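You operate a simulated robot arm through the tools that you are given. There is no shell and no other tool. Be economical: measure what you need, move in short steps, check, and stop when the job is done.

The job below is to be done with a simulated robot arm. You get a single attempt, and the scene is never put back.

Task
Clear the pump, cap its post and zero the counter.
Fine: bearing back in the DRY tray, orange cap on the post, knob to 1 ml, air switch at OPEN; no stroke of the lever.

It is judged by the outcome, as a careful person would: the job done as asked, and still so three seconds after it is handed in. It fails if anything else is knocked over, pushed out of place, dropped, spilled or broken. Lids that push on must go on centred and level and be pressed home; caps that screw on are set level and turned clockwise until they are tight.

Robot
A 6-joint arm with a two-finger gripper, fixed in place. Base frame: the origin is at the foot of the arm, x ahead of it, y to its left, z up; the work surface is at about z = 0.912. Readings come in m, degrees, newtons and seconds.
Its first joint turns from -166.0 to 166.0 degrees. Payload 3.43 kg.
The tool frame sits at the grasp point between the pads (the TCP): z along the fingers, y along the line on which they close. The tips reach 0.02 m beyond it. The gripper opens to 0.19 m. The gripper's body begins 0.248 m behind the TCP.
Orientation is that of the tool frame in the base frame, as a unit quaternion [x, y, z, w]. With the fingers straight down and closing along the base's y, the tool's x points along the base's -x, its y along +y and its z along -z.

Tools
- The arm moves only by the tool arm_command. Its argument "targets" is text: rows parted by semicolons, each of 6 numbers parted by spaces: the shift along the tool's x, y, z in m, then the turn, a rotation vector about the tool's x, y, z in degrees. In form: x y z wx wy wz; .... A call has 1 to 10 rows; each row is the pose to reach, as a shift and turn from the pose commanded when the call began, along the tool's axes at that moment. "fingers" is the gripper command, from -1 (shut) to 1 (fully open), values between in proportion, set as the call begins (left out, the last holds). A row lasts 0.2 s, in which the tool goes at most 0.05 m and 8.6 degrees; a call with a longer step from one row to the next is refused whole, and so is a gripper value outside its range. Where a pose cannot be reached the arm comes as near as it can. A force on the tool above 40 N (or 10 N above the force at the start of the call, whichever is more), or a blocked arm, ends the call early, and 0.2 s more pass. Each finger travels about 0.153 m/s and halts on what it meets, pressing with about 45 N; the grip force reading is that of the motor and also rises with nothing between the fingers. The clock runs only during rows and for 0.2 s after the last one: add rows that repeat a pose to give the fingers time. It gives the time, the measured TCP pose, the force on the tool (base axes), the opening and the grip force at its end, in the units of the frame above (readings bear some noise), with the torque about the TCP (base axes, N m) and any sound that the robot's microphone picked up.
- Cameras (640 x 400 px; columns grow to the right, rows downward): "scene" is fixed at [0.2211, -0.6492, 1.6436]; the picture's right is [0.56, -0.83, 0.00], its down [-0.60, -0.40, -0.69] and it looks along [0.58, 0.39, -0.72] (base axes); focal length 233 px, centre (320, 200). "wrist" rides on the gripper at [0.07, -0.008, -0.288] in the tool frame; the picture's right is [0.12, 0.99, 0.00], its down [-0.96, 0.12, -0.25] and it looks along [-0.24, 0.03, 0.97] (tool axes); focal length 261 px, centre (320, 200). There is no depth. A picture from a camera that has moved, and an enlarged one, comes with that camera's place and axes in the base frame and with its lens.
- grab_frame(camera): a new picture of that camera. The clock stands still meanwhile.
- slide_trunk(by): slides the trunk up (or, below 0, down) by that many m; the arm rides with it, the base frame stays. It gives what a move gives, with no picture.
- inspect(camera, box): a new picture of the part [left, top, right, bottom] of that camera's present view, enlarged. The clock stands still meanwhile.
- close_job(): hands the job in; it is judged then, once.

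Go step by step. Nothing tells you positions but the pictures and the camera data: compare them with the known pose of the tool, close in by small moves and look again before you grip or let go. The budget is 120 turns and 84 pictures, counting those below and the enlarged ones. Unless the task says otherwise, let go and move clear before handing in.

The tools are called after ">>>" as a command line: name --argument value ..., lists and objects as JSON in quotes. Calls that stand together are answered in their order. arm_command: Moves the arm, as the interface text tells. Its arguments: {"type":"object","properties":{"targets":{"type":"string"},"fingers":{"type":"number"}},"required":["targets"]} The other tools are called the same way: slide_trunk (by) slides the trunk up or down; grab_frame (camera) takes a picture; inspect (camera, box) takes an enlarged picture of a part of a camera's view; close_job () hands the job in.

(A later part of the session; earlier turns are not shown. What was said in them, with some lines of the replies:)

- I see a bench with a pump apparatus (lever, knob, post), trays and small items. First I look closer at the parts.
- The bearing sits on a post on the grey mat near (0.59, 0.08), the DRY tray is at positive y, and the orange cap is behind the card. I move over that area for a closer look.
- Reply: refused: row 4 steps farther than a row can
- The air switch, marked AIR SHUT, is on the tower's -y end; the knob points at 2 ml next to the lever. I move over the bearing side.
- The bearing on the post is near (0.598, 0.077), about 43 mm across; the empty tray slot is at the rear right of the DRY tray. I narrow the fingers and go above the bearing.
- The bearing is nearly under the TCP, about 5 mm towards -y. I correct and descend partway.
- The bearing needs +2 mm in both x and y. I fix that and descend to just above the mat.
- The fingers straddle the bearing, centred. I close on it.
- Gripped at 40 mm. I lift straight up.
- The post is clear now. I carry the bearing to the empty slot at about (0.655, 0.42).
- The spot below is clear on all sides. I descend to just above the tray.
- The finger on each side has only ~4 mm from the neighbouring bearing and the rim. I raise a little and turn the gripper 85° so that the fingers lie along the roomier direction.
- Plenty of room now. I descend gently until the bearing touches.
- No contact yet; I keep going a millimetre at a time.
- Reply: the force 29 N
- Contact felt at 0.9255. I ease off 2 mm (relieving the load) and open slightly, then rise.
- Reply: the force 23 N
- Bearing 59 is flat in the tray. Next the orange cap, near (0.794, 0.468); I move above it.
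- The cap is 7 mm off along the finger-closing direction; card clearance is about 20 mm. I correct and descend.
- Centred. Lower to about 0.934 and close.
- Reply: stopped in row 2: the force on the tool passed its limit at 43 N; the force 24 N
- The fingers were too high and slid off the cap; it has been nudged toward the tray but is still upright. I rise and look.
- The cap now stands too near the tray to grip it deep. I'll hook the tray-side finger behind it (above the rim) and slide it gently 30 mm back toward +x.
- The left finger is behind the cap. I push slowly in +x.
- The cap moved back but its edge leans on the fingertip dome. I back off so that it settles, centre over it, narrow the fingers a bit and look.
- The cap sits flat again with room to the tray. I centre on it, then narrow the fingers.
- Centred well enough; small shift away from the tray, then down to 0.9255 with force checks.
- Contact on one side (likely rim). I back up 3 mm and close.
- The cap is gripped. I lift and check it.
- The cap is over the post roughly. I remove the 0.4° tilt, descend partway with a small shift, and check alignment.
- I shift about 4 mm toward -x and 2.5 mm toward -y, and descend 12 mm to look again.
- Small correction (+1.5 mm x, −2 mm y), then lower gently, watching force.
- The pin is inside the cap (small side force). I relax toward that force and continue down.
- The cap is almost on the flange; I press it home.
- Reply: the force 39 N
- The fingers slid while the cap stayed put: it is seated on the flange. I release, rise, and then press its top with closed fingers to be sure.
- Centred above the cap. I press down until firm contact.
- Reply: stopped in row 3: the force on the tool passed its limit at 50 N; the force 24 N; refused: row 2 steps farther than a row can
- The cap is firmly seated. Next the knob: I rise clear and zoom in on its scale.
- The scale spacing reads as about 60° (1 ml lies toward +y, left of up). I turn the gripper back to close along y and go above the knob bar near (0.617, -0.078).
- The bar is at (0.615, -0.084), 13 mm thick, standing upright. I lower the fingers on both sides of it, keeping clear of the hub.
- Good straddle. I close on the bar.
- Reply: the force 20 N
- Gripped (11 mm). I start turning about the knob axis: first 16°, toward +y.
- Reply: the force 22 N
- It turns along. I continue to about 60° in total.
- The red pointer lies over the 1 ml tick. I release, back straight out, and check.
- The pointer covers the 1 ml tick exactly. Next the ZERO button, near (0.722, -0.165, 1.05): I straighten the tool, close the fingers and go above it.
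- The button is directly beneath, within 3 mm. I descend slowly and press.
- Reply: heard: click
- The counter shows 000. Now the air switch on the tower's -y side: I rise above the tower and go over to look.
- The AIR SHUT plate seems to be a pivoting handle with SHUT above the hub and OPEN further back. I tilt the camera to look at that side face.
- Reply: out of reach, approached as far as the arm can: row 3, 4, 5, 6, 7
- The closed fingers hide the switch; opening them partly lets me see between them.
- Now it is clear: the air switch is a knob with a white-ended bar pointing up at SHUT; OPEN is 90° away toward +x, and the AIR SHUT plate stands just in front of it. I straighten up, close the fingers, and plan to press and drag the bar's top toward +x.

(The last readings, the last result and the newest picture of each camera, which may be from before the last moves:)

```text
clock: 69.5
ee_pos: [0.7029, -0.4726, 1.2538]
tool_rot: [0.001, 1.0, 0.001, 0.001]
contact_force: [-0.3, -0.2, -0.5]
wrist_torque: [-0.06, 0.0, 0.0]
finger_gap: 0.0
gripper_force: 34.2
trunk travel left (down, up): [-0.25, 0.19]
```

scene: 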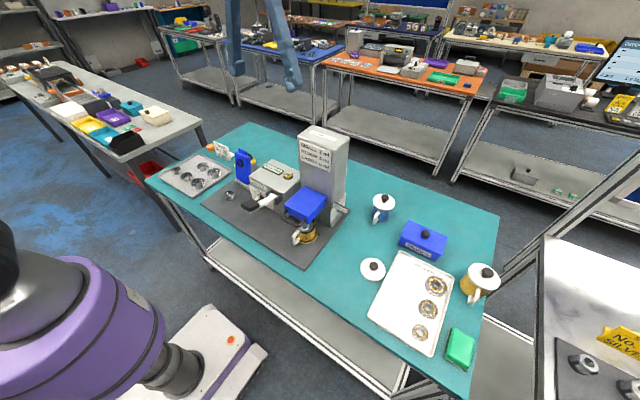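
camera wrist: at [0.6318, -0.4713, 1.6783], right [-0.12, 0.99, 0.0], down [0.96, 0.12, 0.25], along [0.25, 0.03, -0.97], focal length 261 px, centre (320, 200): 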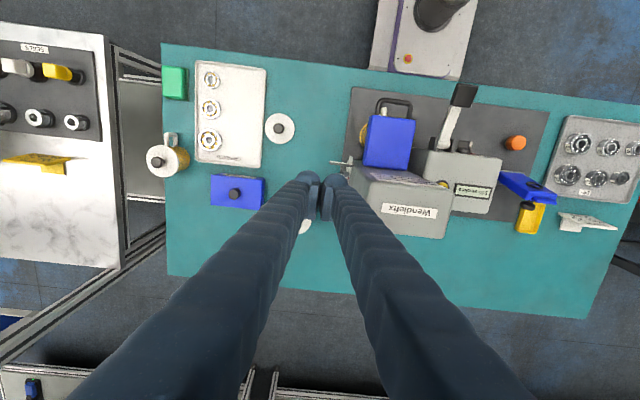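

>>> arm_command --targets "-0.021 0.01 0.03 0 0 0; -0.042 0.02 0.06 0 0 0; -0.042 0.03 0.095 0 0 0; -0.042 0.045 0.12 0 0 0; -0.042 0.0556 0.134 0 0 0; -0.042 0.0556 0.134 0 0 0"

>>> inspect --camera "wrist" --box '[260, 140, 380, 215]'

```text
clock: 70.8
ee_pos: [0.7465, -0.4254, 1.1242]
tool_rot: [0.002, 1.0, -0.002, 0.005]
contact_force: [-0.8, -10.5, -1.1]
wrist_torque: [1.56, -0.26, 0.28]
finger_gap: 0.0
gripper_force: 34.0
trunk travel left (down, up): [-0.25, 0.19]
stopped in row 6: the force on the tool passed its limit at 44 N (the readings are from after the stop); the commanded pose is now the measured one
```

```text
5.33 times, centred on (320, 178) of wrist
camera zoom: at [0.6736, -0.4319, 1.4108], right [-0.12, 0.99, 0.0], down [0.96, 0.11, 0.26], along [0.26, 0.02, -0.97], focal length 1390 px, centre (320, 320)
```

zoom: 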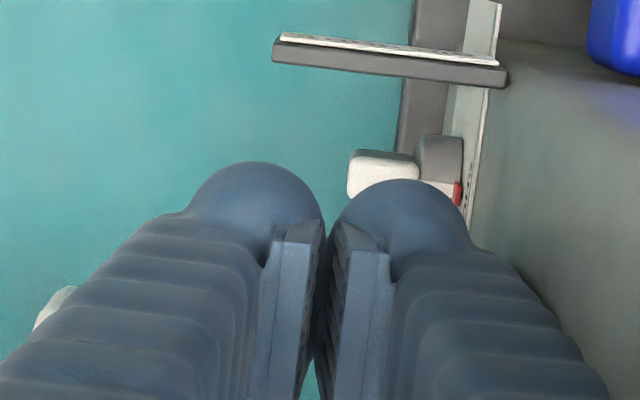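

The finger shaft brushed the tower; I back off and tilt the tool 15° so that only the tips lean in toward the bar at (0.734, -0.411).

>>> arm_command --targets "0 -0.015 0 0 0 0; 0 -0.03 0 -5 0 0; 0 -0.03 -0.005 -10 0 0; 0 -0.03 -0.005 -16 0 0; 0 -0.03 -0.005 -16 0 0"

>>> inspect --camera "scene" --box '[280, 130, 400, 240]'

```text
clock: 72.0
ee_pos: [0.7466, -0.4536, 1.1286]
tool_rot: [0.0, 0.99, 0.139, 0.006]
contact_force: [-0.5, 0.1, -0.7]
wrist_torque: [0.18, -0.03, 0.0]
finger_gap: 0.0
gripper_force: 34.2
trunk travel left (down, up): [-0.25, 0.19]
```

```text
3.64 times, centred on (340, 185) of scene
camera zoom: at [0.2211, -0.6492, 1.6436], right [0.56, -0.83, 0.0], down [-0.6, -0.4, -0.69], along [0.58, 0.39, -0.72], focal length 849 px, centre (247, 254)
```

zoom: 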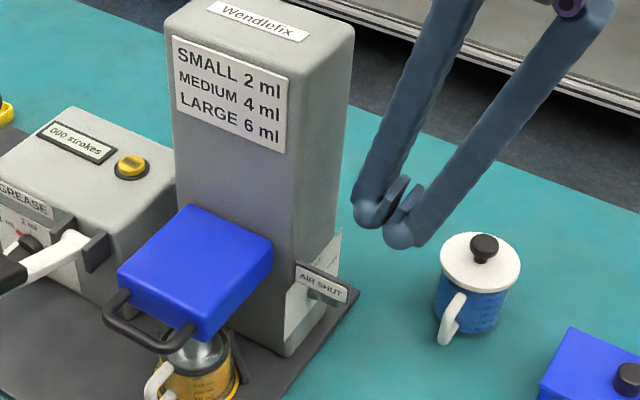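

The fingers splay outward going up, so closing along x is better here. I straighten, then turn the gripper −90° (camera on the -y side).

>>> arm_command --targets "0 -0.01 -0.018 8 0 0; 0 -0.0205 -0.0371 16 0 0; 0 -0.0205 -0.0371 16 0 0"

>>> arm_command --targets "0 0 0 0 0 -8.5; 0 0 0 0 0 -17; 0 0 0 0 0 -25.5; 0 0 0 0 0 -34; 0 0 0 0 0 -42.5; 0 0 0 0 0 -51; 0 0 0 0 0 -59.5; 0 0 0 0 0 -68; 0 0 0 0 0 -76.5; 0 0 0 0 0 -85"

```text
clock: 72.8
ee_pos: [0.7466, -0.4826, 1.157]
tool_rot: [0.002, 1.0, -0.003, 0.004]
contact_force: [-1.0, 0.1, -0.8]
wrist_torque: [-0.03, 0.03, -0.01]
finger_gap: 0.0002
gripper_force: 34.3
trunk travel left (down, up): [-0.25, 0.19]
```

```text
clock: 75.0
ee_pos: [0.7471, -0.4823, 1.1578]
tool_rot: [-0.676, 0.737, -0.005, 0.001]
contact_force: [0.2, -0.7, 0.5]
wrist_torque: [0.0, -0.01, -0.01]
finger_gap: 0.0
gripper_force: 34.4
trunk travel left (down, up): [-0.25, 0.19]
```

Now I move in over the bar's top, staying 2 cm above it.

>>> arm_command --targets "0 0.002 0.04 0 0 0; 0 0.004 0.08 0 0 0; -0.03 0.006 0.092 0 0 0; -0.0675 0.0079 0.098 0 0 0; -0.0675 0.0079 0.098 0 0 0"

>>> inspect --camera "wrist" --box '[260, 140, 380, 215]'

```text
clock: 76.2
ee_pos: [0.7477, -0.4138, 1.0604]
tool_rot: [-0.674, 0.739, -0.004, 0.002]
contact_force: [0.2, -0.3, 0.4]
wrist_torque: [0.0, 0.02, 0.01]
finger_gap: 0.0
gripper_force: 34.8
trunk travel left (down, up): [-0.25, 0.19]
```

```text
5.33 times, centred on (320, 178) of wrist
camera zoom: at [0.7481, -0.482, 1.3489], right [-1.0, -0.03, -0.01], down [-0.03, 0.97, 0.24], along [0.0, 0.24, -0.97], focal length 1390 px, centre (320, 320)
```

zoom: 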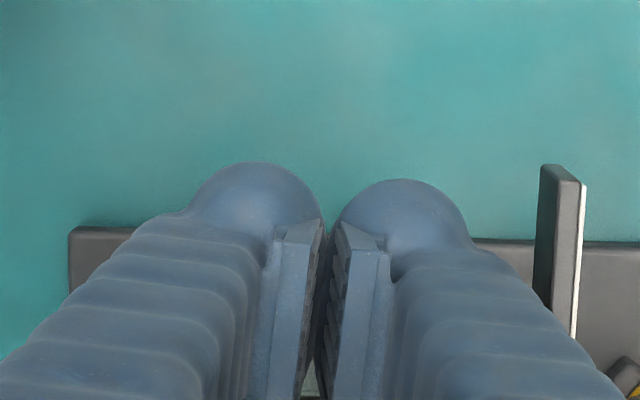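

The fingertip balls sit ±18 mm from the TCP, so I shift +9 mm in x to put the near ball on the bar's top, and descend gently.

>>> arm_command --targets "-0.0008 -0.009 0 0 0 0; -0.0008 -0.009 0.008 0 0 0; -0.0008 -0.009 0.012 0 0 0; -0.0008 -0.009 0.015 0 0 0; -0.0008 -0.009 0.018 0 0 0"

```text
clock: 77.4
ee_pos: [0.7563, -0.4134, 1.0429]
tool_rot: [-0.675, 0.738, -0.004, 0.001]
contact_force: [0.6, -0.1, -1.1]
wrist_torque: [0.02, 0.04, 0.0]
finger_gap: 0.0
gripper_force: 34.6
trunk travel left (down, up): [-0.25, 0.19]
```

>>> arm_command --targets "0 0 0.002 0 0 0; 0 0 0.004 0 0 0; 0 0 0.006 0 0 0"

```text
clock: 78.2
ee_pos: [0.7554, -0.4143, 1.0358]
tool_rot: [-0.675, 0.738, -0.004, 0.002]
contact_force: [0.5, -0.6, -0.4]
wrist_torque: [0.01, 0.0, -0.01]
finger_gap: 0.0
gripper_force: 34.4
trunk travel left (down, up): [-0.25, 0.19]
```

>>> arm_command --targets "0 0 0.0015 0 0 0; 0 0 0.003 0 0 0; 0 0 0.0045 0 0 0"

```text
clock: 79.0
ee_pos: [0.7558, -0.4136, 1.0337]
tool_rot: [-0.675, 0.737, -0.006, 0.002]
contact_force: [1.2, 1.0, 7.3]
wrist_torque: [0.03, 0.06, -0.06]
finger_gap: 0.0001
gripper_force: 34.2
trunk travel left (down, up): [-0.25, 0.19]
```

Contact with the bar's top. I press a bit more and drag toward +x.

>>> arm_command --targets "0 0 0.001 0 0 0; -0.0002 -0.003 0.0015 0 0 0; -0.0005 -0.006 0.002 0 0 0; -0.0008 -0.009 0.003 0 0 0; -0.001 -0.012 0.004 0 0 0"

```text
clock: 80.2
ee_pos: [0.7658, -0.4163, 1.0272]
tool_rot: [-0.675, 0.738, -0.004, 0.001]
contact_force: [0.6, -0.4, 0.3]
wrist_torque: [0.02, -0.01, 0.01]
finger_gap: 0.0003
gripper_force: 34.5
trunk travel left (down, up): [-0.25, 0.19]
```

The load vanished, suggesting that the bar has begun to swing. I continue pressing down and feel for it.

>>> arm_command --targets "0 0 0.002 0 0 0; 0 0 0.004 0 0 0; 0 0 0.006 0 0 0"

```text
clock: 81.0
ee_pos: [0.7684, -0.4144, 1.0241]
tool_rot: [-0.675, 0.738, -0.005, 0.002]
contact_force: [4.2, -0.6, 2.9]
wrist_torque: [-0.05, -0.01, -0.03]
finger_gap: 0.0
gripper_force: 34.2
trunk travel left (down, up): [-0.25, 0.19]
```

Side load suggests that the ball slid down beside the bar. I rise and step +x to look.

>>> arm_command --targets "0 -0.002 -0.02 0 0 0; 0 -0.002 -0.06 0 0 0; -0.002 -0.03 -0.08 0 0 0; -0.004 -0.05 -0.08 0 0 0; -0.004 -0.05 -0.08 0 0 0"

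>>> inspect --camera "wrist" --box '[300, 130, 420, 205]'

```text
clock: 82.2
ee_pos: [0.8168, -0.4156, 1.1021]
tool_rot: [-0.674, 0.739, -0.004, 0.001]
contact_force: [-0.3, -0.3, 0.5]
wrist_torque: [-0.03, -0.01, 0.01]
finger_gap: 0.0002
gripper_force: 33.9
trunk travel left (down, up): [-0.25, 0.19]
```

```text
5.33 times, centred on (360, 168) of wrist
camera zoom: at [0.8166, -0.4848, 1.3912], right [-1.0, -0.03, -0.01], down [-0.03, 0.97, 0.24], along [0.0, 0.24, -0.97], focal length 1390 px, centre (107, 373)
```

zoom: 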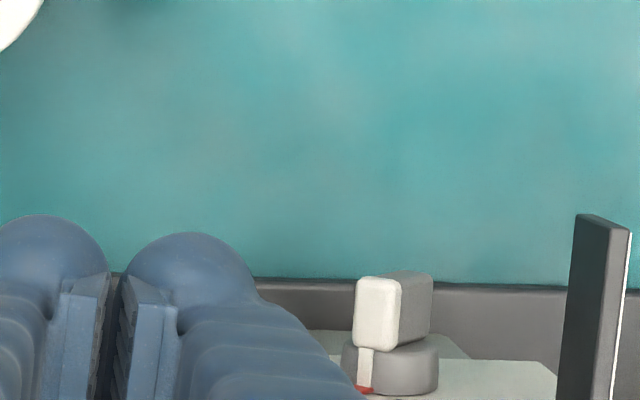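

It has turned about 25° toward OPEN. I go back and press down on the white end's far corner to continue the swing.

>>> arm_command --targets "0.0015 0.025 0.01 0 0 0; 0.0029 0.0517 0.03 0 0 0; 0.0029 0.0517 0.055 0 0 0; 0.0029 0.0517 0.067 0 0 0; 0.0029 0.0517 0.071 0 0 0; 0.0029 0.0517 0.074 0 0 0; 0.0029 0.0517 0.077 0 0 0; 0.0029 0.0517 0.08 0 0 0"

```text
clock: 84.0
ee_pos: [0.7667, -0.4137, 1.0229]
tool_rot: [-0.675, 0.738, -0.006, 0.003]
contact_force: [7.4, 1.3, 6.7]
wrist_torque: [-0.06, 0.04, -0.01]
finger_gap: 0.0
gripper_force: 33.9
trunk travel left (down, up): [-0.25, 0.19]
```

The push is too sideways; I lift, shift 5 mm toward -x and press again.

>>> arm_command --targets "0 0 -0.012 0 0 0; 0.0004 0.0055 -0.012 0 0 0; 0.0004 0.0055 -0.006 0 0 0; 0.0004 0.0055 -0.002 0 0 0; 0.0004 0.0055 0.001 0 0 0; 0.0004 0.0055 0.003 0 0 0"

```text
clock: 85.3
ee_pos: [0.7655, -0.4158, 1.0255]
tool_rot: [-0.675, 0.737, -0.01, 0.005]
contact_force: [3.9, -1.4, 2.5]
wrist_torque: [0.03, 0.04, 0.09]
finger_gap: 0.0
gripper_force: 34.2
trunk travel left (down, up): [-0.25, 0.19]
stopped in row 6: the force on the tool passed its limit at 43 N (the readings are from after the stop); the commanded pose is now the measured one
```

The earlier drag arc rotated the bar without slipping, so I'll repeat it as an arc around the hub. First I rise, remove the small tilt and set the start point.

>>> arm_command --targets "0 0 -0.012 0 0 0; -0.0006 0.003 -0.018 -1.24 -0.35 0; -0.0013 0.0061 -0.0145 -1.24 -0.35 0; -0.0013 0.0061 -0.0145 -1.24 -0.35 0"

```text
clock: 86.3
ee_pos: [0.7584, -0.4138, 1.04]
tool_rot: [-0.675, 0.738, 0.001, -0.001]
contact_force: [0.1, 0.5, 0.3]
wrist_torque: [-0.01, 0.0, 0.0]
finger_gap: 0.0
gripper_force: 33.8
trunk travel left (down, up): [-0.25, 0.19]
```

>>> arm_command --targets "0.0001 0.001 0.010 0 0 0; -0.0003 -0.0037 0.0116 0 0 0; -0.0006 -0.0073 0.0133 0 0 0; -0.0009 -0.0105 0.0155 0 0 0; -0.0012 -0.0135 0.0182 0 0 0; -0.0014 -0.0161 0.0212 0 0 0; -0.0016 -0.0182 0.0246 0 0 0; -0.0017 -0.0198 0.0283 0 0 0; -0.0018 -0.0209 0.0321 0 0 0; -0.0018 -0.0214 0.036 0 0 0"

```text
clock: 88.3
ee_pos: [0.7778, -0.4138, 1.0149]
tool_rot: [-0.675, 0.738, -0.002, -0.001]
contact_force: [-5.4, 2.6, 14.6]
wrist_torque: [0.2, 0.46, -0.01]
finger_gap: 0.0
gripper_force: 34.8
trunk travel left (down, up): [-0.25, 0.19]
stopped in row 10: the force on the tool passed its limit at 44 N (the readings are from after the stop); the commanded pose is now the measured one
```

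Firm resistance at roughly 60°, which may be the OPEN stop. I rise and look.

>>> arm_command --targets "-0.0003 -0.004 -0.02 0 0 0; -0.001 -0.01 -0.06 0 0 0; -0.003 -0.03 -0.09 0 0 0; -0.004 -0.05 -0.1 0 0 0; 0.03 -0.06 -0.12 0 0 0; 0.03 -0.06 -0.12 0 0 0"

>>> inspect --camera "scene" --box '[334, 190, 366, 216]'

```text
clock: 89.7
ee_pos: [0.8372, -0.4492, 1.1316]
tool_rot: [-0.675, 0.738, -0.001, -0.001]
contact_force: [-0.2, -0.1, 0.5]
wrist_torque: [0.16, -0.03, 0.0]
finger_gap: 0.0
gripper_force: 34.4
trunk travel left (down, up): [-0.25, 0.19]
```

```text
15.38 times, centred on (350, 203) of scene
camera zoom: at [0.2211, -0.6492, 1.6436], right [0.56, -0.83, 0.0], down [-0.6, -0.4, -0.69], along [0.58, 0.39, -0.72], focal length 3591 px, centre (-142, 154)
```

zoom: 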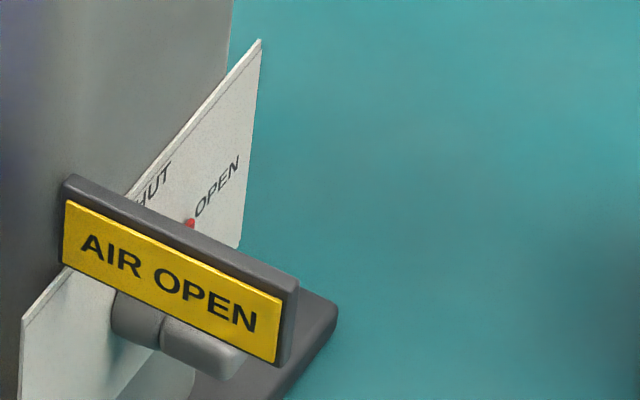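

The sign now reads AIR OPEN. I check the pointer against the OPEN tick and then the whole scene.

>>> inspect --camera "wrist" --box '[340, 175, 420, 235]'

>>> inspect --camera "scene" --box '[150, 110, 400, 270]'

```text
6.67 times, centred on (380, 205) of wrist
camera zoom: at [0.8402, -0.5191, 1.4193], right [-1.0, -0.03, 0.0], down [-0.03, 0.97, 0.25], along [-0.01, 0.25, -0.97], focal length 1738 px, centre (-80, 167)
```

zoom: 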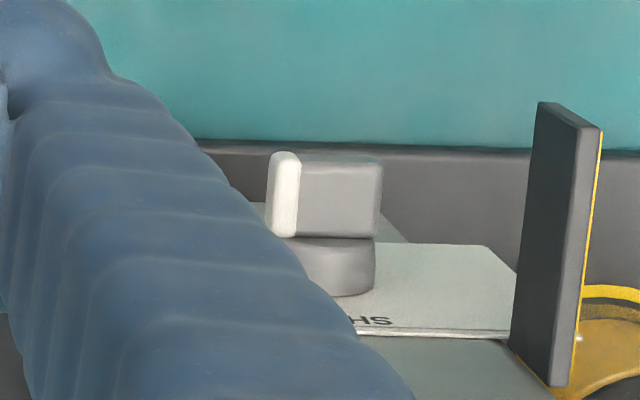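

```text
2.50 times, centred on (275, 190) of scene
camera zoom: at [0.2211, -0.6492, 1.6436], right [0.56, -0.83, 0.0], down [-0.6, -0.4, -0.69], along [0.58, 0.39, -0.72], focal length 584 px, centre (432, 225)
```

zoom: 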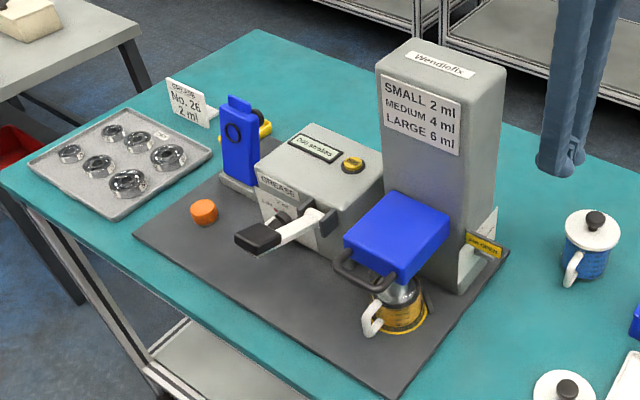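

Bearing 59 is in the DRY tray, the orange cap is pressed home on the post and the knob is at 1 ml. The counter reads 000, the sign shows AIR OPEN, the lever was not touched, and the arm is clear.

>>> close_job

```text
The job is handed in.
```

I handed the job in with every item on the list done, but I don't have the judge's result.

- **Bearing:** number 59 came off the post and lies flat in the empty slot of the DRY tray.
- **Orange cap:** it is on the post and pressed home with about 50 N. On my first try the fingers slid off it and pushed it toward the tray, so I moved it back before gripping it. It never tipped over.
- **Knob:** the red pointer sits on the 1 ml tick.
- **Counter:** ZERO was pressed and the display read 000 strokes.
- **Air switch:** the sign now reads AIR OPEN, and the bar came up against firm resistance. I couldn't see its pointer against the OPEN tick, because the arm blocked the view.
- **Lever:** I never touched it, so there was no stroke.

While I was working near the air switch, the gripper pressed against the grey tower and stopped at 44 N. The tower and everything else on the bench looked in place in the last picture, apart from the bearing and cap I moved. The arm ended clear of everything.
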